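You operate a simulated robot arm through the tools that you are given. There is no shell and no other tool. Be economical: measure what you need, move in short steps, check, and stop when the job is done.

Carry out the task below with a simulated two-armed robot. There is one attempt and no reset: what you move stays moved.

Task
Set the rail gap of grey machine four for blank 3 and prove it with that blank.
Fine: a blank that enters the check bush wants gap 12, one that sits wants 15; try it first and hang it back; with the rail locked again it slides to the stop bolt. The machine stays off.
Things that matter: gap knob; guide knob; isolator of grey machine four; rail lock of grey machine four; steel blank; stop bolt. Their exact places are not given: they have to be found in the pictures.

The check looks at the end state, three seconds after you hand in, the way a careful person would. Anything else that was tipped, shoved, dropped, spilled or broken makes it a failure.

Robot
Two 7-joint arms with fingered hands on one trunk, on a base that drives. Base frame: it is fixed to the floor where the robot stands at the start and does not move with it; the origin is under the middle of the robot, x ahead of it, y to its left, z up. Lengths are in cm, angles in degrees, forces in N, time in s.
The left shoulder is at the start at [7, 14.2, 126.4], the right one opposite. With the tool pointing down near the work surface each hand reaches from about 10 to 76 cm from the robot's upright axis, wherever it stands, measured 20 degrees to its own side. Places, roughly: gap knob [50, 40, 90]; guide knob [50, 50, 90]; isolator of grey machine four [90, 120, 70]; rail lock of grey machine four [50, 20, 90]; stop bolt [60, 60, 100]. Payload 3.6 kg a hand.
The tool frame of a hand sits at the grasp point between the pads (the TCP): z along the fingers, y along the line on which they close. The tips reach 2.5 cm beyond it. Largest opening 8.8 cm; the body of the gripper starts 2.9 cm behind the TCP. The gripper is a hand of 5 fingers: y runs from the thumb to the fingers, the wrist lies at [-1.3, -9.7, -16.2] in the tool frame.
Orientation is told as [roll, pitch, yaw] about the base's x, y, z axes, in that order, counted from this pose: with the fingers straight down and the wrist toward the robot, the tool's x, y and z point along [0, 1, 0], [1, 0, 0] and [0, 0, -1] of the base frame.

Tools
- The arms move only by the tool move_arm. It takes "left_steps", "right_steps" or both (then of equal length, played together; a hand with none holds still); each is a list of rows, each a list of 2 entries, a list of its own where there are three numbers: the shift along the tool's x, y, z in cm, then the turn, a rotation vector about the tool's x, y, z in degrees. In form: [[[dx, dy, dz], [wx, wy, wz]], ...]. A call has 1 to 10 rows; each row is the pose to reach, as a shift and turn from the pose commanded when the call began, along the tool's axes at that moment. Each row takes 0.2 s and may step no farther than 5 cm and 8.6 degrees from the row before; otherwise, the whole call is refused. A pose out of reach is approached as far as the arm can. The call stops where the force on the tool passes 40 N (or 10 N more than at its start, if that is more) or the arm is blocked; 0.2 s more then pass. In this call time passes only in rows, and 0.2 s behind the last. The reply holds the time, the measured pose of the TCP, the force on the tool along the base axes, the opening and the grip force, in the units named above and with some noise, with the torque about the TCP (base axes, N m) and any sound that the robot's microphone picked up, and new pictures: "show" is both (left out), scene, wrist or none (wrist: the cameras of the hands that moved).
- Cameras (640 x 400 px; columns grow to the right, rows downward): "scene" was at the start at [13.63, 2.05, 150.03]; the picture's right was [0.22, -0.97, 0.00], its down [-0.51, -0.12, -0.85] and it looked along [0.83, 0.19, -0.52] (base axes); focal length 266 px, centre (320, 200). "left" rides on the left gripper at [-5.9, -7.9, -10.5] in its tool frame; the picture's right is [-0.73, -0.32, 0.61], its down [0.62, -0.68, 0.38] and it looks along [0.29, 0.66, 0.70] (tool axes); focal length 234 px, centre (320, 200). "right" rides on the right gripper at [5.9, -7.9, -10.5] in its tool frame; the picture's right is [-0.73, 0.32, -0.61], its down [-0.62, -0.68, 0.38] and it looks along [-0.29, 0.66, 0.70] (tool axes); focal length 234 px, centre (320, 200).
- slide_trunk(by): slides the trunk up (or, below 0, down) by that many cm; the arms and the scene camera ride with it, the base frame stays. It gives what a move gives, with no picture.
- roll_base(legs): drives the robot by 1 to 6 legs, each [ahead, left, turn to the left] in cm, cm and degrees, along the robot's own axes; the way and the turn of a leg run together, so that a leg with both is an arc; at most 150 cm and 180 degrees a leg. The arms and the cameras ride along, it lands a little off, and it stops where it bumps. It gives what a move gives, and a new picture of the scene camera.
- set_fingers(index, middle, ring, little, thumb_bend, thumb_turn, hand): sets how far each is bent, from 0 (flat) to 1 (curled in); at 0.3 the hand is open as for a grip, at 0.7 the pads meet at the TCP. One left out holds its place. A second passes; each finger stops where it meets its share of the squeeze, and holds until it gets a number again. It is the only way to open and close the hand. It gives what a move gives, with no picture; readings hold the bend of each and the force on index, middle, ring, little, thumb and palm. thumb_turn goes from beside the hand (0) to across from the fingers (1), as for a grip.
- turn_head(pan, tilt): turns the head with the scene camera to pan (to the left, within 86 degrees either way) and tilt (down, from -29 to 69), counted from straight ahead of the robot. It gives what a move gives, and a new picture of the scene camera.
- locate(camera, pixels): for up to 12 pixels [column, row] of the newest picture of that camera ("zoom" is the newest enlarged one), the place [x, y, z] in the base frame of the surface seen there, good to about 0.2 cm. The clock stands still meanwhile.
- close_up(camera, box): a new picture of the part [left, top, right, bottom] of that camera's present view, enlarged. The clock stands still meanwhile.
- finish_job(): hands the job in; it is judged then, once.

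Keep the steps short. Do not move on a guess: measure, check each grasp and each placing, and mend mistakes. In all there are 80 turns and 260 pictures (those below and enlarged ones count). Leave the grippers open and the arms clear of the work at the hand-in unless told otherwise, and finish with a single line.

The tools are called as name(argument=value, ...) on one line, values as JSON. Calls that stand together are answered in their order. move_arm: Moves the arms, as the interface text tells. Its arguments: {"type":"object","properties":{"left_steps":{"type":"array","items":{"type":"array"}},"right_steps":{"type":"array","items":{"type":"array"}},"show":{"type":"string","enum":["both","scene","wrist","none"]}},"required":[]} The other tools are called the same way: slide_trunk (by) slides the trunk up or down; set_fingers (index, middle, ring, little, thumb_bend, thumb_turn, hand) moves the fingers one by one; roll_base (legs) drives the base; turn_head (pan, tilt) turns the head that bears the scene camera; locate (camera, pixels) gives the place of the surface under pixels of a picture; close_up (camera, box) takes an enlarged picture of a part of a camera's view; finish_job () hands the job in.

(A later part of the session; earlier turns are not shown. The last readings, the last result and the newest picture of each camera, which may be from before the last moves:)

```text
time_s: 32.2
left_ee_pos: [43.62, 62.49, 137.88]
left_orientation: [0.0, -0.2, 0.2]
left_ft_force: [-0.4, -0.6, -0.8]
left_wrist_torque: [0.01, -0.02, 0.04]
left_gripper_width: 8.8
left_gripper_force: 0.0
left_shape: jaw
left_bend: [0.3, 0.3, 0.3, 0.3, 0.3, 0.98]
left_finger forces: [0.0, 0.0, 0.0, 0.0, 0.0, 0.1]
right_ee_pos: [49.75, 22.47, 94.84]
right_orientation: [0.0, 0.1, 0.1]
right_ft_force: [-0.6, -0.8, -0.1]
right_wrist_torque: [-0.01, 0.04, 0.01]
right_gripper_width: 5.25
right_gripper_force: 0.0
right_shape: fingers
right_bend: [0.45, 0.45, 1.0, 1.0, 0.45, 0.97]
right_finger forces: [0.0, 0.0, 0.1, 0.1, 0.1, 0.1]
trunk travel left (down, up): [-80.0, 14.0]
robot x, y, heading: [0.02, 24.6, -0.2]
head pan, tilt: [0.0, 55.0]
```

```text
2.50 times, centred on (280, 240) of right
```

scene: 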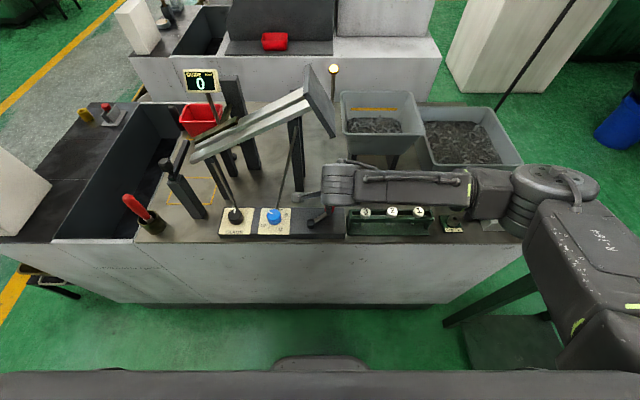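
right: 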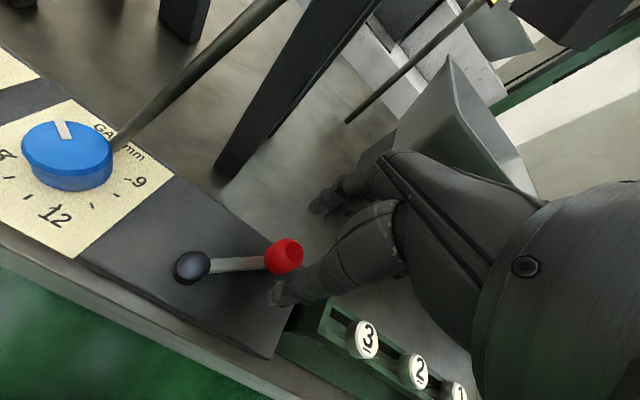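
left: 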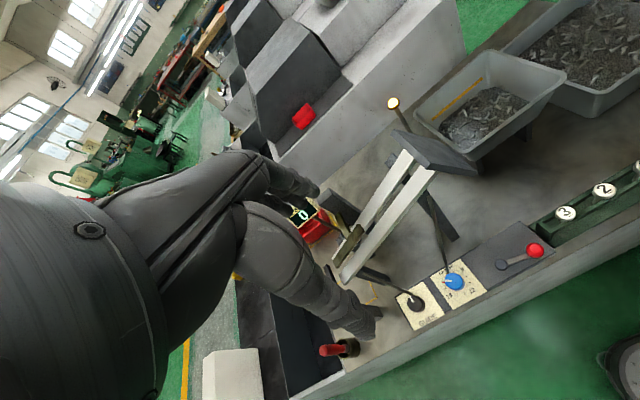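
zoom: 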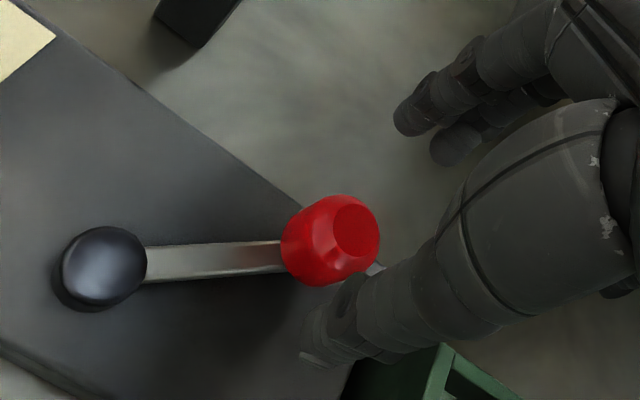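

I yaw the hand 40° (so it follows the lever's arc) while hovering, then check.

move_arm(right_steps=[[[0, 0, 0], [0, 0, -8]], [[0, 0, 0], [0, 0, -16]], [[0, 0, 0], [0, 0, -24]], [[0, 0, 0], [0, 0, -32]], [[0, 0, 0], [0, 0, -40]]], show="wrist")

close_up(camera="right", box=[200, 160, 360, 320])

```text
time_s: 33.4
left_ee_pos: [43.69, 62.53, 137.94]
left_orientation: [-0.1, -0.1, 0.3]
left_ft_force: [-0.2, 0.0, -1.2]
left_wrist_torque: [0.0, 0.01, 0.01]
left_gripper_width: 8.77
left_gripper_force: 0.1
left_shape: jaw
left_bend: [0.3, 0.3, 0.3, 0.3, 0.3, 0.98]
left_finger forces: [0.0, 0.0, 0.1, 0.1, 0.1, 0.1]
right_ee_pos: [49.7, 22.54, 94.92]
right_orientation: [0.0, 0.0, 40.2]
right_ft_force: [-1.1, -0.2, -0.4]
right_wrist_torque: [0.0, 0.0, 0.01]
right_gripper_width: 5.23
right_gripper_force: 0.0
right_shape: fingers
right_bend: [0.45, 0.45, 1.0, 1.0, 0.45, 0.97]
right_finger forces: [0.1, 0.0, 0.0, 0.0, 0.0, 0.1]
trunk travel left (down, up): [-80.0, 14.0]
robot x, y, heading: [-0.12, 24.79, 0.2]
head pan, tilt: [0.0, 55.0]
```

right: 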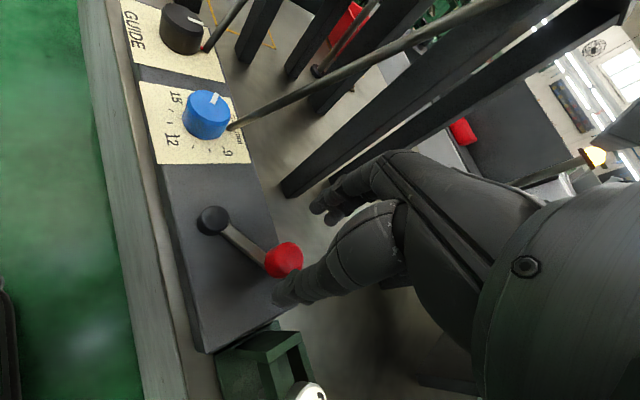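

```text
2.50 times, centred on (280, 240) of right
```

zoom: 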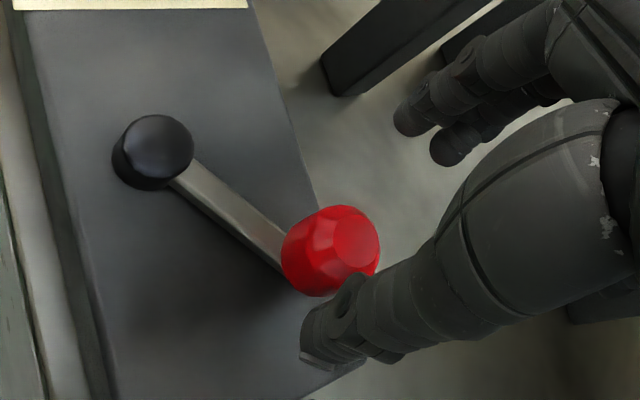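

locate(camera="zoom", pixels=[[352, 238], [290, 260], [325, 210], [320, 293], [375, 265], [165, 135]])

```text
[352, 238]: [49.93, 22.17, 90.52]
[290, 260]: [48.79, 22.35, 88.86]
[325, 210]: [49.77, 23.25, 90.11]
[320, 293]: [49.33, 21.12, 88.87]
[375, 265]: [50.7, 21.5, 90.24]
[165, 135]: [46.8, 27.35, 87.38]
```

Grip centre (49.85, 22.2). I lower, close on it, and then sweep on.

move_arm(right_steps=[[[-0.33, -0.08, 2], [0, 0, 0]], [[-0.33, -0.08, 3.9], [0, 0, 0]]], show="none")

set_fingers(hand="right", index=0.66, middle=0.66, thumb_bend=0.66)

close_up(camera="right", box=[200, 160, 360, 320])

```text
time_s: 34.0
left_ee_pos: [43.63, 62.46, 137.84]
left_orientation: [0.0, -0.1, 0.2]
left_ft_force: [-0.6, -0.4, -0.9]
left_wrist_torque: [0.02, -0.01, 0.02]
left_gripper_width: 8.78
left_gripper_force: 0.1
left_shape: jaw
left_bend: [0.3, 0.3, 0.3, 0.3, 0.3, 0.98]
left_finger forces: [0.1, 0.1, 0.0, 0.0, 0.1, 0.0]
right_ee_pos: [49.69, 22.24, 91.14]
right_orientation: [0.1, 0.0, 40.1]
right_ft_force: [-0.4, -0.1, 0.3]
right_wrist_torque: [0.0, 0.0, -0.01]
right_gripper_width: 5.27
right_gripper_force: 0.0
right_shape: fingers
right_bend: [0.45, 0.45, 1.0, 1.0, 0.45, 0.97]
right_finger forces: [0.0, 0.0, 0.1, 0.0, 0.1, 0.0]
trunk travel left (down, up): [-80.0, 14.0]
robot x, y, heading: [-0.11, 24.7, 0.0]
head pan, tilt: [0.0, 55.0]
```

```text
time_s: 35.0
left_ee_pos: [43.61, 62.5, 137.88]
left_orientation: [0.0, 0.0, 0.3]
left_ft_force: [0.1, 0.3, -0.6]
left_wrist_torque: [0.0, 0.0, 0.01]
left_gripper_width: 8.78
left_gripper_force: 0.0
left_shape: jaw
left_bend: [0.3, 0.3, 0.3, 0.3, 0.3, 0.98]
left_finger forces: [0.0, 0.1, 0.0, 0.0, 0.1, 0.0]
right_ee_pos: [49.74, 22.25, 91.06]
right_orientation: [0.0, -0.1, 40.0]
right_ft_force: [0.4, -1.2, -1.5]
right_wrist_torque: [0.0, 0.0, 0.0]
right_gripper_width: 1.64
right_gripper_force: 4.2
right_shape: fingers
right_bend: [0.62, 0.63, 1.0, 1.0, 0.61, 0.97]
right_finger forces: [1.8, 1.9, 0.0, 0.0, 3.6, 0.0]
trunk travel left (down, up): [-80.0, 14.0]
robot x, y, heading: [0.39, 24.61, -0.2]
head pan, tilt: [0.0, 55.0]
```

```text
2.50 times, centred on (280, 240) of right
```

zoom: 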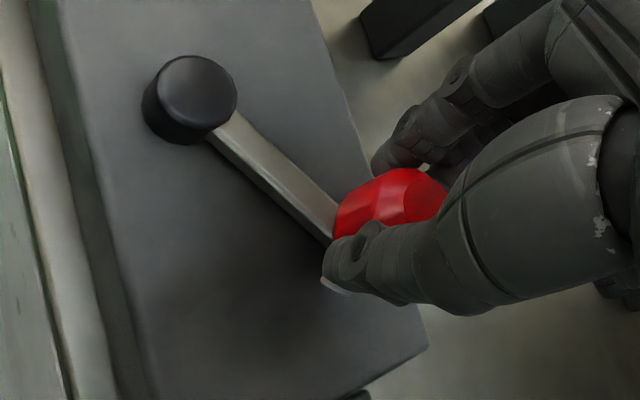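

Firm grip. I sweep along the arc to about 64°, watching the force.

move_arm(right_steps=[[[0, 0.5, 0], [0, 0, -3]], [[0, 1.03, 0], [0, 0, -6]], [[0.05, 1.55, 0], [0, 0, -9]], [[0.15, 2.06, 0], [0, 0, -12]], [[0.3, 2.55, 0], [0, 0, -15]], [[0.49, 3.05, 0], [0, 0, -18]]], show="both")

close_up(camera="right", box=[200, 160, 360, 320])

```text
time_s: 36.4
left_ee_pos: [43.59, 62.36, 137.9]
left_orientation: [0.1, -0.1, 0.3]
left_ft_force: [0.1, 0.5, -0.5]
left_wrist_torque: [0.0, 0.03, -0.01]
left_gripper_width: 8.76
left_gripper_force: 0.1
left_shape: jaw
left_bend: [0.3, 0.3, 0.3, 0.3, 0.3, 0.98]
left_finger forces: [0.1, 0.0, 0.0, 0.1, 0.0, 0.0]
right_ee_pos: [51.86, 24.55, 91.17]
right_orientation: [0.1, 0.0, 58.0]
right_ft_force: [-2.3, -2.5, -0.7]
right_wrist_torque: [-0.05, 0.04, 0.01]
right_gripper_width: 1.68
right_gripper_force: 2.5
right_shape: fingers
right_bend: [0.64, 0.65, 1.0, 1.0, 0.6, 0.97]
right_finger forces: [1.0, 0.6, 0.0, 0.0, 4.5, 0.1]
trunk travel left (down, up): [-80.0, 14.0]
robot x, y, heading: [-0.12, 24.81, -0.0]
head pan, tilt: [0.0, 55.0]
```

scene: 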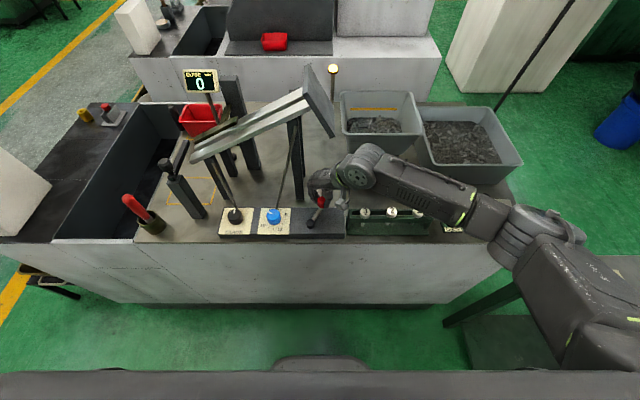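
right: 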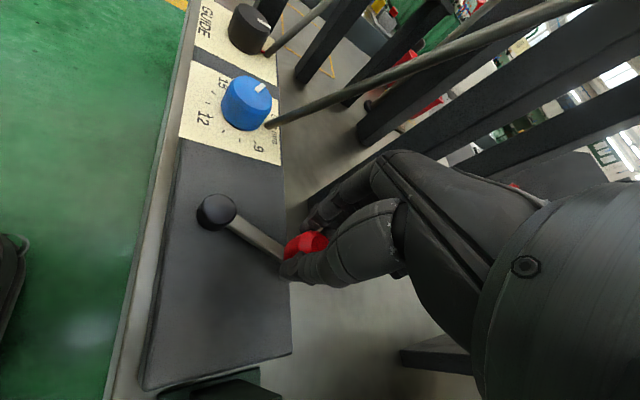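

```text
2.50 times, centred on (280, 240) of right
```

zoom: 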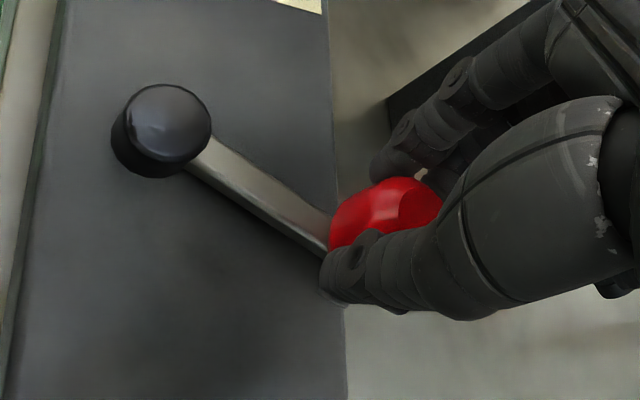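

locate(camera="right", pixels=[[330, 180], [318, 200], [310, 195], [380, 130], [325, 215]])

move_arm(right_steps=[[[0.08, 0.5, 0], [0, 0, 0]], [[0.2, 1.0, 0], [0, 0, 0]], [[0.37, 1.5, 0], [0, 0, 0]]], show="wrist")

```text
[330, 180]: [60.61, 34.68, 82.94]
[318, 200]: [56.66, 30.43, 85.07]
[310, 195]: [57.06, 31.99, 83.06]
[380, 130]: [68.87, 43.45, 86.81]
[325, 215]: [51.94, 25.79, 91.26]
```

```text
time_s: 37.2
left_ee_pos: [43.43, 62.13, 138.22]
left_orientation: [0.1, -0.1, 0.2]
left_ft_force: [0.4, -0.3, -1.1]
left_wrist_torque: [-0.02, -0.02, -0.01]
left_gripper_width: 8.79
left_gripper_force: 0.1
left_shape: jaw
left_bend: [0.3, 0.3, 0.3, 0.3, 0.3, 0.98]
left_finger forces: [0.0, 0.0, 0.0, 0.1, 0.0, 0.0]
right_ee_pos: [52.19, 25.86, 91.19]
right_orientation: [-0.1, -0.1, 58.0]
right_ft_force: [-4.8, -10.6, 1.9]
right_wrist_torque: [-0.28, 0.18, 0.08]
right_gripper_width: 2.72
right_gripper_force: 5.0
right_shape: fingers
right_bend: [0.66, 0.66, 1.0, 1.0, 0.52, 0.97]
right_finger forces: [0.0, 0.0, 0.0, 0.1, 10.6, 0.1]
trunk travel left (down, up): [-80.0, 14.0]
robot x, y, heading: [0.03, 24.22, 0.0]
head pan, tilt: [0.0, 55.0]
```

right: 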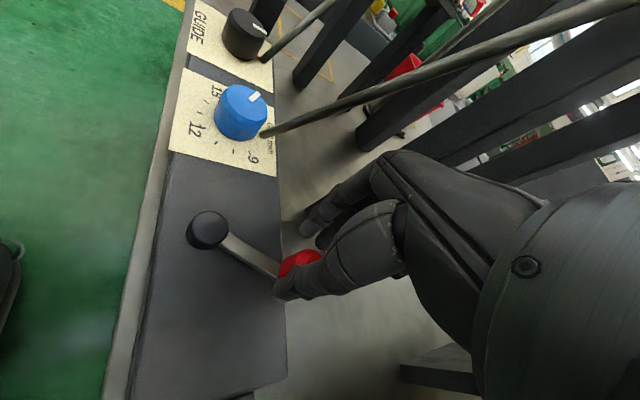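

The lever now meets a hard stop (thumb 10.6 N) at about 65°: unlocked end. I back off, open and lift.

move_arm(right_steps=[[[-0.2, -0.8, 0], [0, 0, 0]]], show="none")

set_fingers(hand="right", index=0.45, middle=0.45, thumb_bend=0.45)

move_arm(right_steps=[[[0, 0, -4], [0, 0, 0]], [[0, 0, -8], [0, 0, 0]], [[0, -3, -11], [0, 0, 0]], [[0, -7, -13], [0, 0, 0]], [[0, -11, -15], [0, 0, 0]], [[0, -15.5, -17], [0, 0, 0]]], show="scene")

close_up(camera="scene", box=[210, 180, 350, 250])

```text
time_s: 37.6
left_ee_pos: [43.34, 62.31, 137.97]
left_orientation: [0.1, -0.1, 0.2]
left_ft_force: [-0.1, -0.4, -0.1]
left_wrist_torque: [0.04, 0.01, 0.01]
left_gripper_width: 8.77
left_gripper_force: 0.1
left_shape: jaw
left_bend: [0.3, 0.3, 0.3, 0.3, 0.3, 0.98]
left_finger forces: [0.0, 0.0, 0.0, 0.1, 0.1, 0.0]
right_ee_pos: [51.85, 25.21, 91.23]
right_orientation: [0.0, -0.2, 58.0]
right_ft_force: [-2.3, -8.1, 1.6]
right_wrist_torque: [-0.16, 0.11, 0.03]
right_gripper_width: 2.15
right_gripper_force: 3.1
right_shape: fingers
right_bend: [0.66, 0.66, 1.0, 1.0, 0.56, 0.97]
right_finger forces: [0.1, 0.1, 0.1, 0.1, 6.5, 0.0]
trunk travel left (down, up): [-80.0, 14.0]
robot x, y, heading: [-0.01, 24.72, -0.0]
head pan, tilt: [0.0, 55.0]
```

```text
time_s: 38.6
left_ee_pos: [43.64, 62.64, 138.01]
left_orientation: [0.0, 0.0, 0.3]
left_ft_force: [-0.6, 0.7, -0.3]
left_wrist_torque: [0.02, -0.02, 0.0]
left_gripper_width: 8.75
left_gripper_force: 0.1
left_shape: jaw
left_bend: [0.3, 0.3, 0.3, 0.3, 0.3, 0.98]
left_finger forces: [0.0, 0.0, 0.0, 0.0, 0.0, 0.0]
right_ee_pos: [52.08, 25.31, 91.07]
right_orientation: [0.0, 0.0, 58.1]
right_ft_force: [-0.3, 0.2, 0.5]
right_wrist_torque: [0.01, 0.0, -0.02]
right_gripper_width: 5.2
right_gripper_force: 0.0
right_shape: fingers
right_bend: [0.45, 0.45, 1.0, 1.0, 0.45, 0.97]
right_finger forces: [0.0, 0.0, 0.0, 0.0, 0.1, 0.1]
trunk travel left (down, up): [-80.0, 14.0]
robot x, y, heading: [0.01, 24.81, 0.2]
head pan, tilt: [0.0, 55.0]
```

```text
time_s: 40.0
left_ee_pos: [43.6, 62.36, 137.97]
left_orientation: [0.1, 0.0, 0.3]
left_ft_force: [-0.6, -0.1, 0.1]
left_wrist_torque: [-0.01, 0.01, -0.02]
left_gripper_width: 8.79
left_gripper_force: 0.0
left_shape: jaw
left_bend: [0.3, 0.3, 0.3, 0.3, 0.3, 0.98]
left_finger forces: [0.0, 0.0, 0.0, 0.0, 0.1, 0.1]
right_ee_pos: [43.65, 12.1, 108.32]
right_orientation: [-0.1, -0.1, 58.2]
right_ft_force: [0.4, 0.1, 0.7]
right_wrist_torque: [0.06, 0.01, 0.02]
right_gripper_width: 5.26
right_gripper_force: 0.1
right_shape: fingers
right_bend: [0.45, 0.45, 1.0, 1.0, 0.45, 0.97]
right_finger forces: [0.1, 0.0, 0.0, 0.1, 0.1, 0.0]
trunk travel left (down, up): [-80.0, 14.0]
robot x, y, heading: [0.19, 24.69, 0.1]
head pan, tilt: [0.0, 55.0]
```

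scene: 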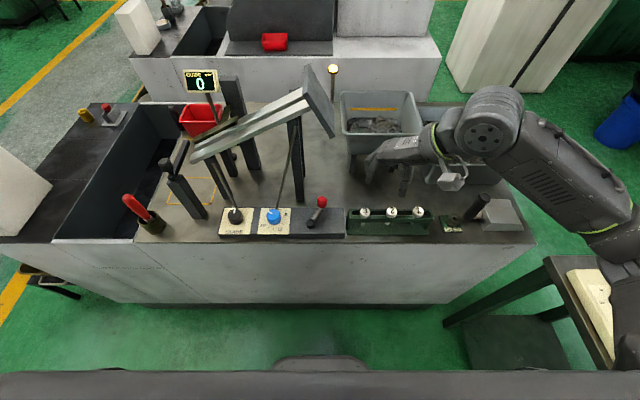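

```text
4.57 times, centred on (280, 215) of scene
```

zoom: 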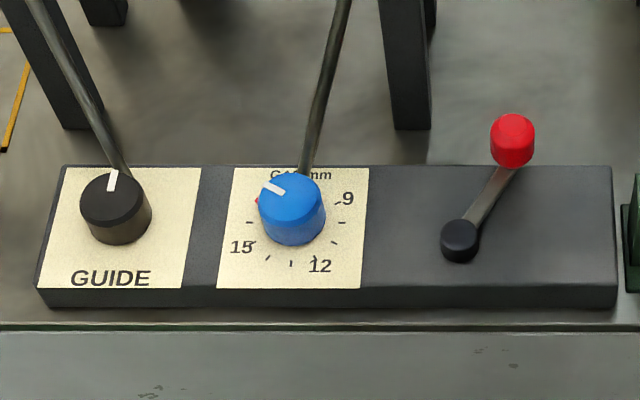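

Lever is at its unlocked end. For the knob I'll use the left hand (index side facing the rod). I curl its ring and little fingers, pull the right hand away, and bring the left hand above the knob with yaw 35°.

set_fingers(hand="left", index=0.42, middle=0.42, ring=1, little=1, thumb_bend=0.42)

move_arm(right_steps=[[[0, -2, 0], [0, 0, 0]], [[0, -4, 0], [0, 0, 0]], [[0, -6, 0], [0, 0, 0]], [[0, -8, 0], [0, 0, 0]], [[0, -9, 0], [0, 0, 0]], [[0, -9, 0], [0, 0, 0]], [[0, -9, 0], [0, 0, 0]], [[0, -9, 0], [0, 0, 0]]], left_steps=[[[-3.3, 0.5, 3.5], [0, 0, -4.4]], [[-6.6, 1, 7], [0, 0, -8.8]], [[-9.9, 1.5, 10.5], [0, 0, -13.2]], [[-13.2, 2, 14], [0, 0, -17.6]], [[-16.5, 2.5, 17.5], [0, 0, -22]], [[-19.8, 3, 21], [0, 0, -26.3]], [[-23.1, 3.5, 24.5], [0, 0, -30.6]], [[-26.3, 4, 28], [0, 0, -35]]], show="both")

close_up(camera="left", box=[240, 160, 440, 340])

```text
time_s: 41.0
left_ee_pos: [43.66, 62.48, 137.88]
left_orientation: [0.1, 0.0, 0.2]
left_ft_force: [-0.4, -0.8, 0.2]
left_wrist_torque: [0.0, -0.03, 0.02]
left_gripper_width: 5.96
left_gripper_force: 0.1
left_shape: fingers
left_bend: [0.42, 0.42, 1.0, 1.0, 0.42, 0.98]
left_finger forces: [0.1, 0.0, 0.0, 0.0, 0.1, 0.1]
right_ee_pos: [43.88, 12.05, 108.15]
right_orientation: [0.0, 0.0, 58.2]
right_ft_force: [0.3, -0.3, -0.5]
right_wrist_torque: [-0.03, 0.04, -0.02]
right_gripper_width: 5.23
right_gripper_force: 0.0
right_shape: fingers
right_bend: [0.45, 0.45, 1.0, 1.0, 0.45, 0.97]
right_finger forces: [0.0, 0.1, 0.0, 0.0, 0.0, 0.0]
trunk travel left (down, up): [-80.0, 14.0]
robot x, y, heading: [-0.18, 24.33, 0.3]
head pan, tilt: [0.0, 55.0]
```

```text
time_s: 42.8
left_ee_pos: [47.78, 39.94, 109.9]
left_orientation: [-0.3, 0.1, 35.2]
left_ft_force: [0.2, -0.4, -0.3]
left_wrist_torque: [-0.03, -0.01, -0.03]
left_gripper_width: 5.99
left_gripper_force: 0.1
left_shape: fingers
left_bend: [0.42, 0.42, 1.0, 1.0, 0.42, 0.98]
left_finger forces: [0.0, 0.1, 0.0, 0.1, 0.0, 0.1]
left hand out of reach, approached as far as the arm can: row 8
right_ee_pos: [39.34, 4.49, 108.14]
right_orientation: [0.0, 0.0, 58.1]
right_ft_force: [-0.2, -0.2, -0.6]
right_wrist_torque: [0.01, -0.03, 0.01]
right_gripper_width: 5.27
right_gripper_force: 0.0
right_shape: fingers
right_bend: [0.45, 0.45, 1.0, 1.0, 0.45, 0.97]
right_finger forces: [0.0, 0.0, 0.0, 0.1, 0.0, 0.0]
trunk travel left (down, up): [-80.0, 14.0]
robot x, y, heading: [-0.23, 24.66, -0.3]
head pan, tilt: [0.0, 55.0]
```

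scene: 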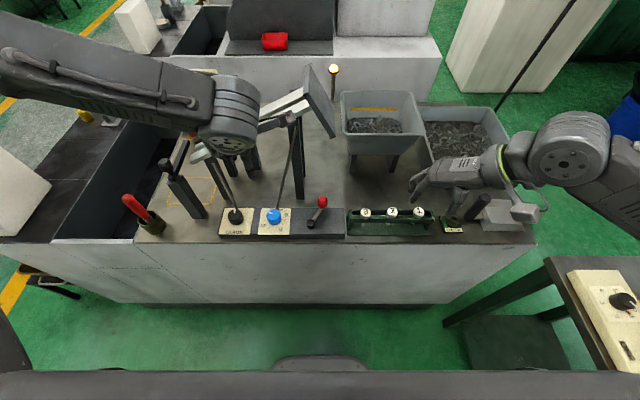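
right: 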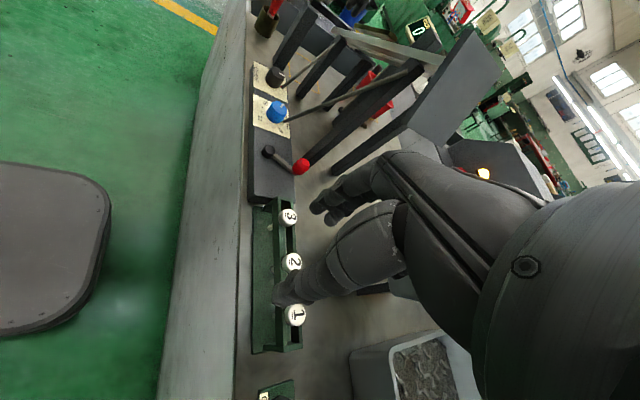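
left: 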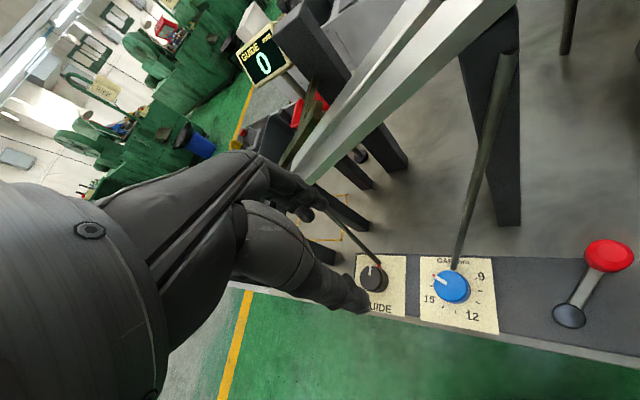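

```text
2.22 times, centred on (340, 250) of left
```

zoom: 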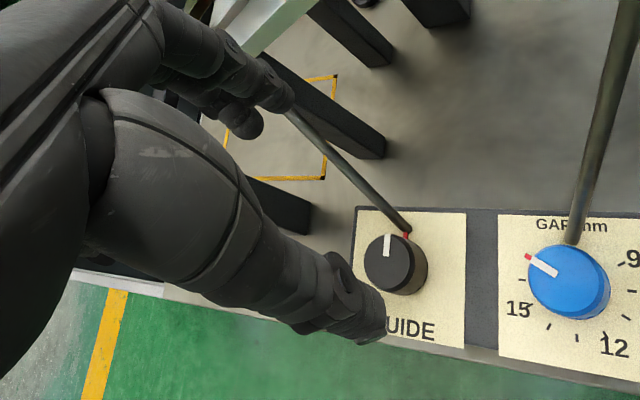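

The left hand cannot reach that yaw from here. I check the floor space to the right before re-parking the base.

locate(camera="scene", pixels=[[450, 318], [545, 260], [600, 350], [510, 345], [480, 390], [320, 360], [320, 300], [300, 245], [290, 190], [295, 165], [300, 125], [289, 170]])

locate(camera="left", pixels=[[455, 265], [465, 225], [475, 180], [490, 120], [500, 70], [437, 285], [452, 287], [497, 215], [520, 215]])

```text
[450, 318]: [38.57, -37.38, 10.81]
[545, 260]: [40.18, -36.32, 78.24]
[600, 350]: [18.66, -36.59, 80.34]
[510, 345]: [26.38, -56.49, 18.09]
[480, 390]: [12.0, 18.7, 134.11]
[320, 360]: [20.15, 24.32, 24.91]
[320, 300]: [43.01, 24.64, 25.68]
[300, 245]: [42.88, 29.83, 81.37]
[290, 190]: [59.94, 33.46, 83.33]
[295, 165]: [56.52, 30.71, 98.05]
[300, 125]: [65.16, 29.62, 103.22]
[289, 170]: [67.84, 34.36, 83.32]
```

```text
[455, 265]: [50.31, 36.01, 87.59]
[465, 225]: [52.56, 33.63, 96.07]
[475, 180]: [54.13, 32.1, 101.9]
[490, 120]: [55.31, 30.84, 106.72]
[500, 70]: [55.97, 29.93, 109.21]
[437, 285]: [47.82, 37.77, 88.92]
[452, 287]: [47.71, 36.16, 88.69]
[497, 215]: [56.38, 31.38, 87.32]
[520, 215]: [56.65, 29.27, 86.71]
```

Rod runs from (50.3,36,87.6) up to (56,30,109). There is room to park at about (0,-3) with heading 24°. I raise both hands first, then drive.

move_arm(left_steps=[[[0, -1, -4], [0, 0, 0]], [[0, -2, -8], [0, 0, 0]], [[0, -3, -12], [0, 0, 0]], [[0, -4, -16], [0, 0, 0]]], right_steps=[[[0, 0, -4], [0, 0, 0]], [[0, 0, -8], [0, 0, 0]], [[0, 0, -12], [0, 0, 0]], [[0, 0, -16], [0, 0, 0]]], show="none")

roll_base(legs=[[0, -27.5, 0], [0, 0, 24]])

```text
time_s: 43.8
left_ee_pos: [43.75, 40.38, 125.68]
left_orientation: [-0.4, 0.1, 34.9]
left_ft_force: [-0.3, 0.0, 0.0]
left_wrist_torque: [0.0, -0.02, 0.02]
left_gripper_width: 5.96
left_gripper_force: 0.0
left_shape: fingers
left_bend: [0.42, 0.42, 1.0, 1.0, 0.42, 0.98]
left_finger forces: [0.1, 0.1, 0.1, 0.0, 0.1, 0.0]
left hand out of reach, approached as far as the arm can: row 1, 2, 3, 4
right_ee_pos: [38.82, 4.47, 124.01]
right_orientation: [0.1, 0.0, 58.2]
right_ft_force: [-0.8, 0.5, -0.4]
right_wrist_torque: [-0.02, -0.05, 0.01]
right_gripper_width: 5.24
right_gripper_force: 0.1
right_shape: fingers
right_bend: [0.45, 0.45, 1.0, 1.0, 0.45, 0.97]
right_finger forces: [0.0, 0.1, 0.1, 0.0, 0.0, 0.0]
trunk travel left (down, up): [-80.0, 14.0]
robot x, y, heading: [0.47, 24.62, 0.0]
head pan, tilt: [0.0, 55.0]
```

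```text
time_s: 47.0
left_ee_pos: [33.67, 29.14, 125.52]
left_orientation: [-0.2, 0.1, 59.1]
left_ft_force: [0.1, -0.3, 1.3]
left_wrist_torque: [0.03, -0.02, 0.0]
left_gripper_width: 5.97
left_gripper_force: 0.0
left_shape: fingers
left_bend: [0.42, 0.42, 1.0, 1.0, 0.42, 0.98]
left_finger forces: [0.0, 0.0, 0.0, 0.0, 0.0, 0.1]
right_ee_pos: [43.87, -5.65, 123.87]
right_orientation: [-0.1, 0.0, 82.2]
right_ft_force: [0.8, 0.3, 0.0]
right_wrist_torque: [-0.01, 0.0, 0.03]
right_gripper_width: 5.24
right_gripper_force: 0.1
right_shape: fingers
right_bend: [0.45, 0.45, 1.0, 1.0, 0.45, 0.97]
right_finger forces: [0.1, 0.1, 0.0, 0.0, 0.0, 0.1]
trunk travel left (down, up): [-80.0, 14.0]
robot x, y, heading: [0.06, -2.98, 24.0]
head pan, tilt: [0.0, 55.0]
```

scene: 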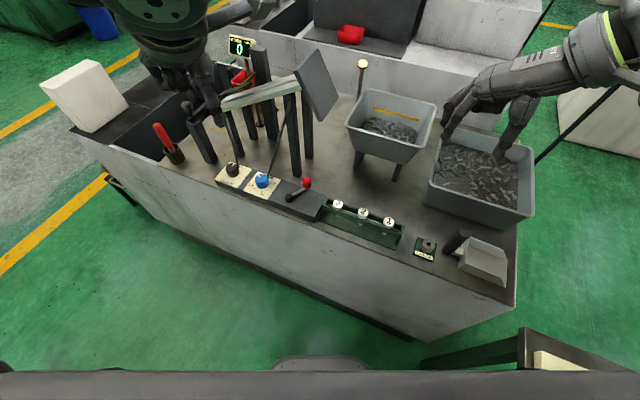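

Left hand already has yaw 59° here. I bring it to hover above the knob (47.7, 36.1) at z≈98.

move_arm(left_steps=[[[-1.2, 1.9, 3.9], [0, 0, 0]], [[-2.4, 3.8, 7.8], [0, 0, 0]], [[-3.6, 5.7, 11.7], [0, 0, 0]], [[-4.8, 7.6, 15.6], [0, 0, 0]], [[-6, 9.5, 19.5], [0, 0, 0]], [[-7.2, 11.4, 23.5], [0, 0, 0]], [[-8.4, 13.2, 27.5], [0, 0, 0]]], show="both")

close_up(camera="left", box=[260, 160, 420, 320])

```text
time_s: 48.6
left_ee_pos: [42.05, 38.91, 102.83]
left_orientation: [-0.3, 0.1, 59.0]
left_ft_force: [-0.9, 0.3, 0.2]
left_wrist_torque: [-0.02, -0.03, -0.01]
left_gripper_width: 5.97
left_gripper_force: 0.0
left_shape: fingers
left_bend: [0.42, 0.42, 1.0, 1.0, 0.42, 0.98]
left_finger forces: [0.0, 0.1, 0.0, 0.0, 0.1, 0.1]
left hand out of reach, approached as far as the arm can: row 5, 6, 7
right_ee_pos: [43.97, -5.68, 123.79]
right_orientation: [0.1, 0.0, 82.3]
right_ft_force: [-0.8, -0.3, 0.4]
right_wrist_torque: [0.01, -0.01, -0.01]
right_gripper_width: 5.22
right_gripper_force: 0.1
right_shape: fingers
right_bend: [0.45, 0.45, 1.0, 1.0, 0.45, 0.97]
right_finger forces: [0.1, 0.1, 0.0, 0.0, 0.0, 0.0]
trunk travel left (down, up): [-80.0, 14.0]
robot x, y, heading: [0.22, -3.2, 24.1]
head pan, tilt: [0.0, 55.0]
```

scene: 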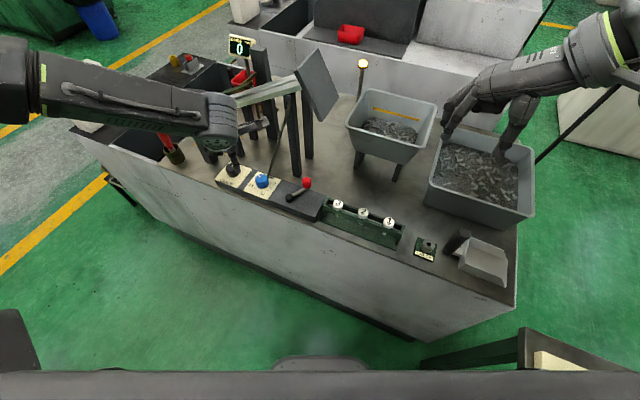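
left: 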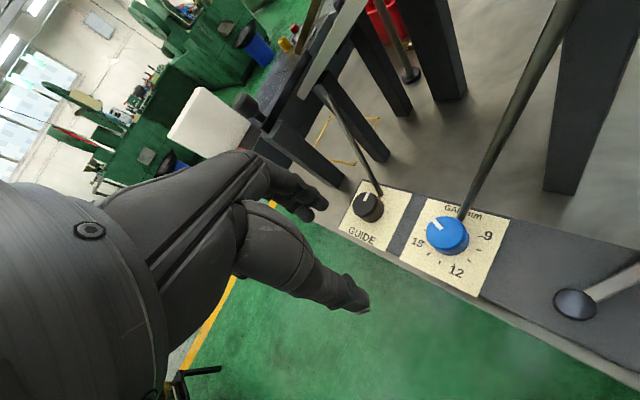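

```text
2.50 times, centred on (340, 240) of left
```

zoom: 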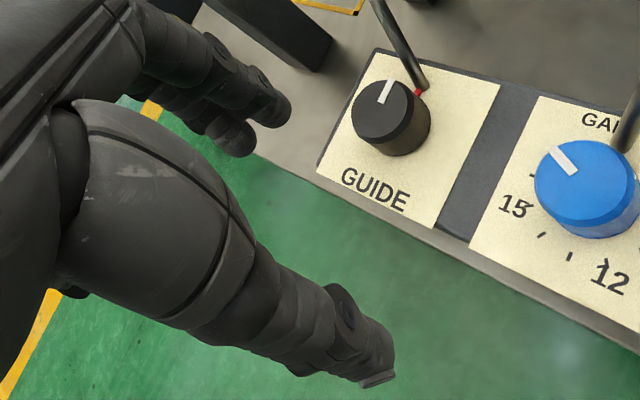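

The left arm can't do that yaw. Better: right hand, with its wrist outward and the hand tilted 30° back so that it clears the rod. I retract the left arm, then park the base at heading 0, y≈42.

move_arm(left_steps=[[[1.2, -1.9, -4], [0, 0, 5]], [[2.4, -3.8, -8], [0, 0, 10]], [[3.6, -5.7, -12], [0, 0, 15]], [[4.8, -7.6, -16], [0, 0, 20]], [[6, -9.5, -20], [0, 0, 25]], [[7.2, -11.4, -24], [0, 0, 30]], [[8.4, -13, -28], [0, 0, 35]], [[10, -13, -32], [0, 0, 35]]], show="none")

roll_base(legs=[[0, 0, -24], [0, 45, 0]])

```text
time_s: 50.4
left_ee_pos: [26.56, 32.84, 134.9]
left_orientation: [-0.3, -0.1, 24.0]
left_ft_force: [-0.7, -0.3, -0.4]
left_wrist_torque: [0.02, 0.01, -0.03]
left_gripper_width: 5.97
left_gripper_force: 0.1
left_shape: fingers
left_bend: [0.42, 0.42, 1.0, 1.0, 0.42, 0.98]
left_finger forces: [0.0, 0.1, 0.0, 0.0, 0.0, 0.0]
right_ee_pos: [43.78, -5.68, 123.85]
right_orientation: [0.0, -0.1, 82.1]
right_ft_force: [-0.7, 0.2, -0.1]
right_wrist_torque: [0.02, 0.02, -0.02]
right_gripper_width: 5.25
right_gripper_force: 0.0
right_shape: fingers
right_bend: [0.45, 0.45, 1.0, 1.0, 0.45, 0.97]
right_finger forces: [0.1, 0.0, 0.1, 0.0, 0.0, 0.0]
trunk travel left (down, up): [-80.0, 14.0]
robot x, y, heading: [-0.07, -3.18, 24.2]
head pan, tilt: [0.0, 55.0]
```

```text
time_s: 54.3
left_ee_pos: [38.76, 62.93, 135.01]
left_orientation: [-0.2, -0.1, 0.1]
left_ft_force: [-0.4, -1.1, 0.0]
left_wrist_torque: [0.0, 0.01, 0.0]
left_gripper_width: 5.91
left_gripper_force: 0.0
left_shape: fingers
left_bend: [0.42, 0.42, 1.0, 1.0, 0.42, 0.98]
left_finger forces: [0.1, 0.0, 0.0, 0.0, 0.0, 0.0]
right_ee_pos: [38.78, 20.71, 123.74]
right_orientation: [0.2, -0.1, 58.1]
right_ft_force: [0.4, -1.1, -0.6]
right_wrist_torque: [0.02, 0.02, -0.01]
right_gripper_width: 5.22
right_gripper_force: 0.0
right_shape: fingers
right_bend: [0.45, 0.45, 1.0, 1.0, 0.45, 0.97]
right_finger forces: [0.1, 0.0, 0.0, 0.0, 0.1, 0.0]
trunk travel left (down, up): [-80.0, 14.0]
robot x, y, heading: [-0.32, 41.06, 0.2]
head pan, tilt: [0.0, 55.0]
```

scene: 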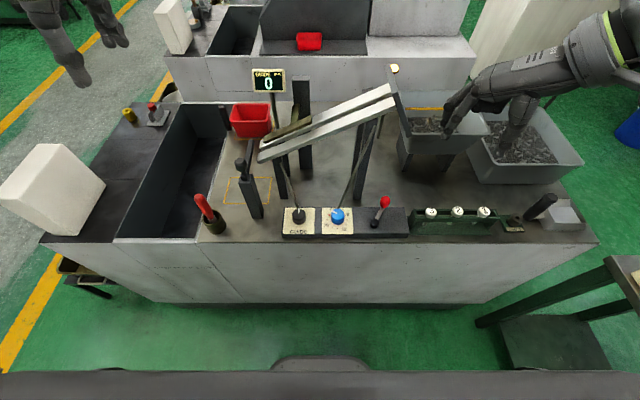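

Now I curl the right middle finger too and bring the right hand, tilted 30°, to hover above the gap knob.

set_fingers(hand="right", index=0.42, middle=1, thumb_bend=0.42)

move_arm(right_steps=[[[0.17, 2.22, 3.34], [0, -3.75, 0]], [[0.33, 4.45, 6.7], [0, -7.5, 0]], [[0.5, 6.7, 10], [0, -11.25, 0]], [[0.67, 8.9, 13.3], [0, -15, 0]], [[0.83, 11.1, 16.7], [0, -18.75, 0]], [[1, 13.3, 20], [0, -22.5, 0]], [[1.16, 15.6, 23.4], [0, -26.25, 0]], [[1.33, 17.8, 26.7], [0, -30, 0]]], show="both")

close_up(camera="right", box=[200, 140, 400, 340])

close_up(camera="scene", box=[260, 120, 440, 250])

```text
time_s: 55.3
left_ee_pos: [38.77, 63.11, 134.87]
left_orientation: [-0.3, -0.1, 0.0]
left_ft_force: [-0.1, -0.6, -0.7]
left_wrist_torque: [-0.01, -0.05, -0.01]
left_gripper_width: 5.92
left_gripper_force: 0.2
left_shape: fingers
left_bend: [0.42, 0.42, 1.0, 1.0, 0.42, 0.98]
left_finger forces: [0.1, 0.1, 0.0, 0.1, 0.0, 0.0]
right_ee_pos: [38.79, 20.86, 123.79]
right_orientation: [0.0, 0.0, 58.1]
right_ft_force: [-0.6, 0.5, 0.3]
right_wrist_torque: [-0.03, 0.02, 0.0]
right_gripper_width: 5.87
right_gripper_force: 0.1
right_shape: fingers
right_bend: [0.42, 1.0, 1.0, 1.0, 0.42, 0.97]
right_finger forces: [0.0, 0.0, 0.1, 0.0, 0.0, 0.0]
trunk travel left (down, up): [-80.0, 14.0]
robot x, y, heading: [0.21, 40.97, 0.1]
head pan, tilt: [0.0, 55.0]
```

```text
time_s: 57.1
left_ee_pos: [38.72, 63.18, 134.81]
left_orientation: [-0.2, 0.0, 0.1]
left_ft_force: [-0.2, -0.1, -0.5]
left_wrist_torque: [0.0, 0.0, 0.01]
left_gripper_width: 5.94
left_gripper_force: 0.1
left_shape: fingers
left_bend: [0.42, 0.42, 1.0, 1.0, 0.42, 0.98]
left_finger forces: [0.0, 0.0, 0.0, 0.0, 0.0, 0.0]
right_ee_pos: [47.2, 36.73, 97.0]
right_orientation: [-30.0, 0.0, 58.3]
right_ft_force: [0.0, -0.5, -0.3]
right_wrist_torque: [-0.01, 0.03, -0.04]
right_gripper_width: 5.86
right_gripper_force: 0.0
right_shape: fingers
right_bend: [0.42, 1.0, 1.0, 1.0, 0.42, 0.97]
right_finger forces: [0.1, 0.0, 0.1, 0.1, 0.0, 0.1]
trunk travel left (down, up): [-80.0, 14.0]
robot x, y, heading: [0.0, 41.17, 0.3]
head pan, tilt: [0.0, 55.0]
```

scene: 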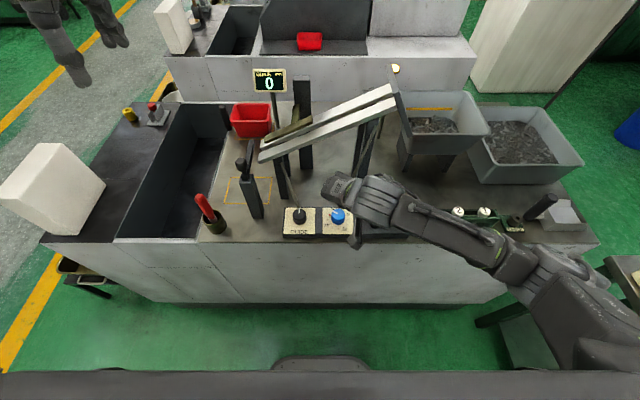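
right: 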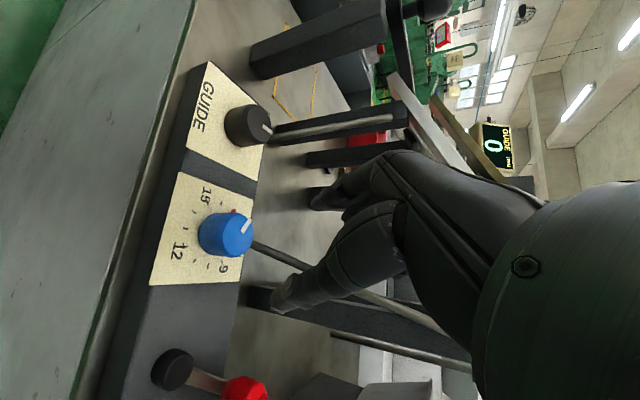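

```text
2.00 times, centred on (300, 240) of right
```

zoom: 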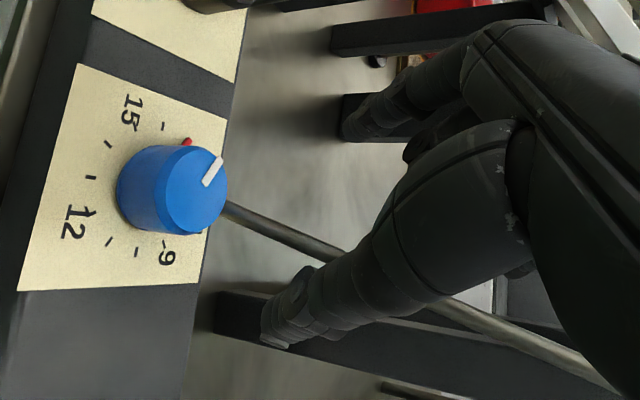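

```text
3.08 times, centred on (350, 185) of scene
```

zoom: 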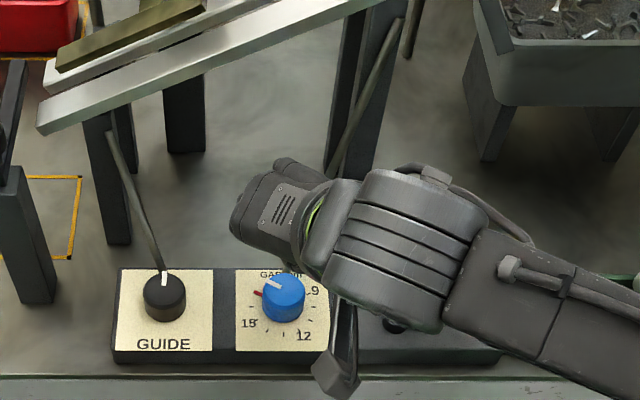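

Pose reached, tilt as intended. I measure the knob with this camera.

locate(camera="right", pixels=[[238, 236], [252, 238], [232, 218], [238, 254], [224, 240], [200, 237], [215, 256]])

locate(camera="zoom", pixels=[[283, 285], [264, 287], [304, 287], [284, 272], [284, 300], [284, 318]])

```text
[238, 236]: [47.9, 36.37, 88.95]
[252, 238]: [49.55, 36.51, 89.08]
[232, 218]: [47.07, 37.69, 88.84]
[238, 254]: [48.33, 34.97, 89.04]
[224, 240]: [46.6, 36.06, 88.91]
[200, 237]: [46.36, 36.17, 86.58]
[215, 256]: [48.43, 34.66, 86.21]
```

```text
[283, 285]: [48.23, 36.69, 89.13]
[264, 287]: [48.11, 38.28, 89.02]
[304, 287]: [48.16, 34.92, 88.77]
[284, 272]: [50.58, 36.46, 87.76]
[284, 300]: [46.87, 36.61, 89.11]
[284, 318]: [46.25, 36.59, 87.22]
```

Knob centre ≈ (48.0, 36.4), radius ≈1.45. I lower straight down to z≈89.6 in steps.

move_arm(right_steps=[[[1.0, 0.1, 1.8], [0, 0, 0]], [[2.0, 0.15, 3.5], [0, 0, 0]], [[2.8, 0.15, 5.0], [0, 0, 0]], [[3.5, 0.15, 6.35], [0, 0, 0]]], show="wrist")

close_up(camera="right", box=[220, 140, 400, 340])

close_up(camera="scene", box=[280, 140, 400, 250])

```text
time_s: 58.1
left_ee_pos: [38.86, 63.19, 134.79]
left_orientation: [-0.4, -0.1, 0.1]
left_ft_force: [-1.3, -0.2, 0.1]
left_wrist_torque: [0.01, -0.02, -0.02]
left_gripper_width: 5.93
left_gripper_force: 0.0
left_shape: fingers
left_bend: [0.42, 0.42, 1.0, 1.0, 0.42, 0.98]
left_finger forces: [0.0, 0.1, 0.0, 0.0, 0.0, 0.0]
right_ee_pos: [47.34, 36.84, 89.91]
right_orientation: [-30.0, 0.1, 58.2]
right_ft_force: [-0.3, 0.5, -0.1]
right_wrist_torque: [0.02, 0.01, -0.01]
right_gripper_width: 5.86
right_gripper_force: 0.1
right_shape: fingers
right_bend: [0.42, 1.0, 1.0, 1.0, 0.42, 0.97]
right_finger forces: [0.0, 0.0, 0.1, 0.1, 0.0, 0.1]
trunk travel left (down, up): [-80.0, 14.0]
robot x, y, heading: [-0.54, 41.11, 0.3]
head pan, tilt: [0.0, 55.0]
```

right: 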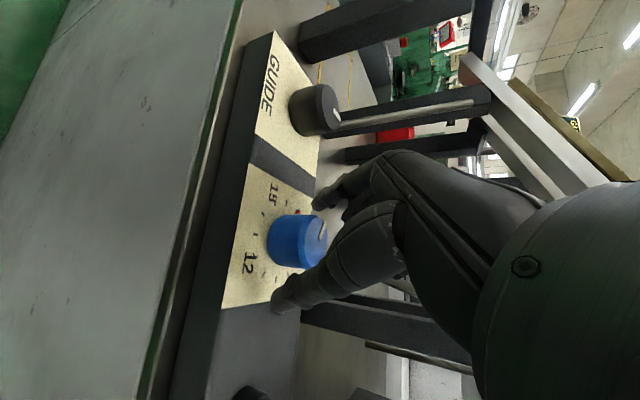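

```text
2.00 times, centred on (310, 240) of right
```

zoom: 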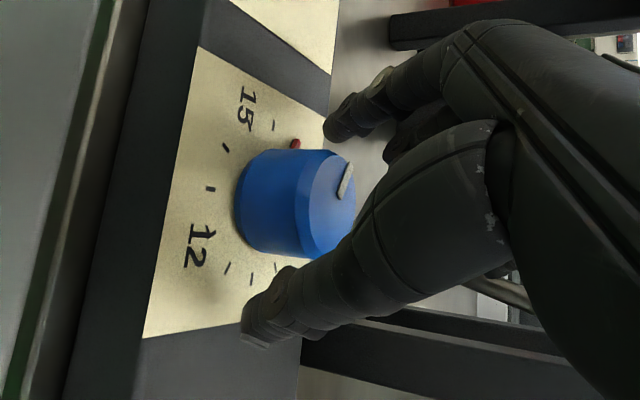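

```text
3.64 times, centred on (340, 195) of scene
```

zoom: 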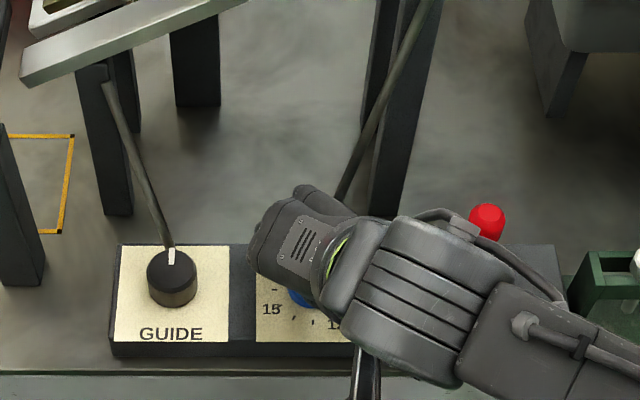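

Thumb and index straddle the knob, no contact force. I close on it.

set_fingers(hand="right", index=0.7, thumb_bend=0.7)

close_up(camera="right", box=[220, 140, 400, 340])

```text
time_s: 59.1
left_ee_pos: [38.83, 63.32, 134.87]
left_orientation: [-0.4, -0.1, 0.2]
left_ft_force: [0.1, -0.3, 0.1]
left_wrist_torque: [-0.02, 0.03, 0.03]
left_gripper_width: 5.96
left_gripper_force: 0.0
left_shape: fingers
left_bend: [0.42, 0.42, 1.0, 1.0, 0.42, 0.98]
left_finger forces: [0.1, 0.0, 0.1, 0.0, 0.0, 0.0]
right_ee_pos: [47.37, 36.86, 89.89]
right_orientation: [-29.9, 0.0, 58.2]
right_ft_force: [2.1, 1.6, -0.3]
right_wrist_torque: [0.07, -0.07, 0.01]
right_gripper_width: 2.65
right_gripper_force: 7.2
right_shape: fingers
right_bend: [0.55, 1.0, 1.0, 1.0, 0.61, 0.97]
right_finger forces: [8.6, 0.0, 0.0, 0.0, 6.5, 0.0]
trunk travel left (down, up): [-80.0, 14.0]
robot x, y, heading: [-0.11, 41.06, -0.2]
head pan, tilt: [0.0, 55.0]
```

```text
2.00 times, centred on (310, 240) of right
```

zoom: 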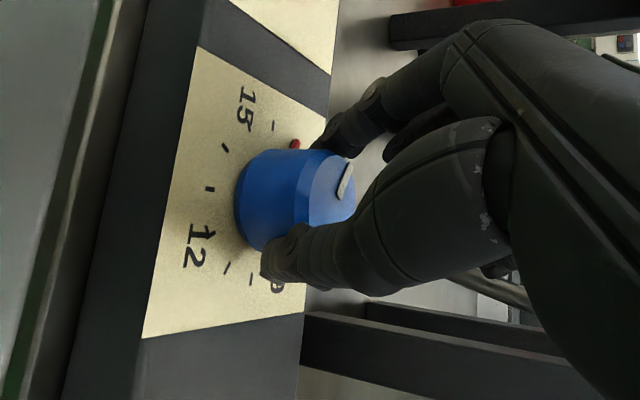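

The pads sit a bit past the knob's centre. I loosen, shift 0.7 cm back, and regrip.

set_fingers(hand="right", index=0.45, thumb_bend=0.45)

move_arm(right_steps=[[[0.65, 0.1, -0.3], [0, 0, 0]]], show="none")

set_fingers(hand="right", index=0.7, thumb_bend=0.7)

close_up(camera="right", box=[220, 140, 400, 340])

```text
time_s: 60.1
left_ee_pos: [38.7, 63.1, 134.92]
left_orientation: [-0.2, -0.1, 0.1]
left_ft_force: [0.0, 0.0, 1.0]
left_wrist_torque: [0.01, -0.01, 0.03]
left_gripper_width: 5.92
left_gripper_force: 0.0
left_shape: fingers
left_bend: [0.42, 0.42, 1.0, 1.0, 0.42, 0.98]
left_finger forces: [0.1, 0.0, 0.1, 0.0, 0.1, 0.0]
right_ee_pos: [47.34, 36.83, 89.84]
right_orientation: [-30.0, -0.1, 58.0]
right_ft_force: [-0.4, 0.8, -0.5]
right_wrist_torque: [-0.01, 0.01, -0.04]
right_gripper_width: 5.22
right_gripper_force: 0.0
right_shape: fingers
right_bend: [0.45, 1.0, 1.0, 1.0, 0.45, 0.97]
right_finger forces: [0.0, 0.1, 0.0, 0.1, 0.0, 0.0]
trunk travel left (down, up): [-80.0, 14.0]
robot x, y, heading: [-0.3, 41.23, 0.0]
head pan, tilt: [0.0, 55.0]
```

```text
time_s: 60.5
left_ee_pos: [38.8, 63.0, 134.86]
left_orientation: [-0.4, -0.1, 0.1]
left_ft_force: [-0.6, -0.7, 0.0]
left_wrist_torque: [0.01, -0.01, -0.02]
left_gripper_width: 5.98
left_gripper_force: 0.0
left_shape: fingers
left_bend: [0.42, 0.42, 1.0, 1.0, 0.42, 0.98]
left_finger forces: [0.1, 0.0, 0.0, 0.0, 0.0, 0.0]
right_ee_pos: [46.83, 37.22, 89.83]
right_orientation: [-30.0, 0.0, 58.1]
right_ft_force: [-0.7, -0.2, 0.5]
right_wrist_torque: [-0.01, -0.01, -0.01]
right_gripper_width: 5.22
right_gripper_force: 0.1
right_shape: fingers
right_bend: [0.45, 1.0, 1.0, 1.0, 0.45, 0.97]
right_finger forces: [0.0, 0.0, 0.0, 0.1, 0.0, 0.0]
trunk travel left (down, up): [-80.0, 14.0]
robot x, y, heading: [-0.01, 40.97, 0.3]
head pan, tilt: [0.0, 55.0]
```

```text
time_s: 61.5
left_ee_pos: [38.86, 63.18, 134.87]
left_orientation: [-0.3, -0.1, 0.0]
left_ft_force: [-0.5, 0.0, 0.3]
left_wrist_torque: [-0.04, -0.01, -0.04]
left_gripper_width: 5.96
left_gripper_force: 0.1
left_shape: fingers
left_bend: [0.42, 0.42, 1.0, 1.0, 0.42, 0.98]
left_finger forces: [0.0, 0.0, 0.0, 0.1, 0.0, 0.0]
right_ee_pos: [46.8, 37.25, 89.78]
right_orientation: [-30.0, 0.0, 58.1]
right_ft_force: [-0.2, 2.1, 0.3]
right_wrist_torque: [0.01, 0.01, 0.04]
right_gripper_width: 2.45
right_gripper_force: 6.5
right_shape: fingers
right_bend: [0.57, 1.0, 1.0, 1.0, 0.61, 0.97]
right_finger forces: [6.8, 0.0, 0.0, 0.0, 5.9, 0.0]
trunk travel left (down, up): [-80.0, 14.0]
robot x, y, heading: [-0.22, 41.45, 0.0]
head pan, tilt: [0.0, 55.0]
```

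```text
2.00 times, centred on (310, 240) of right
```

zoom: 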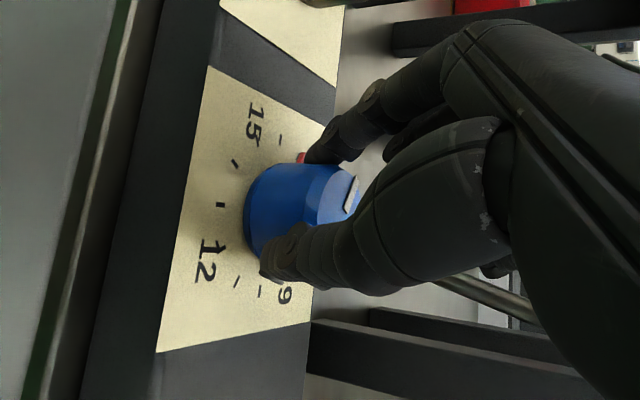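

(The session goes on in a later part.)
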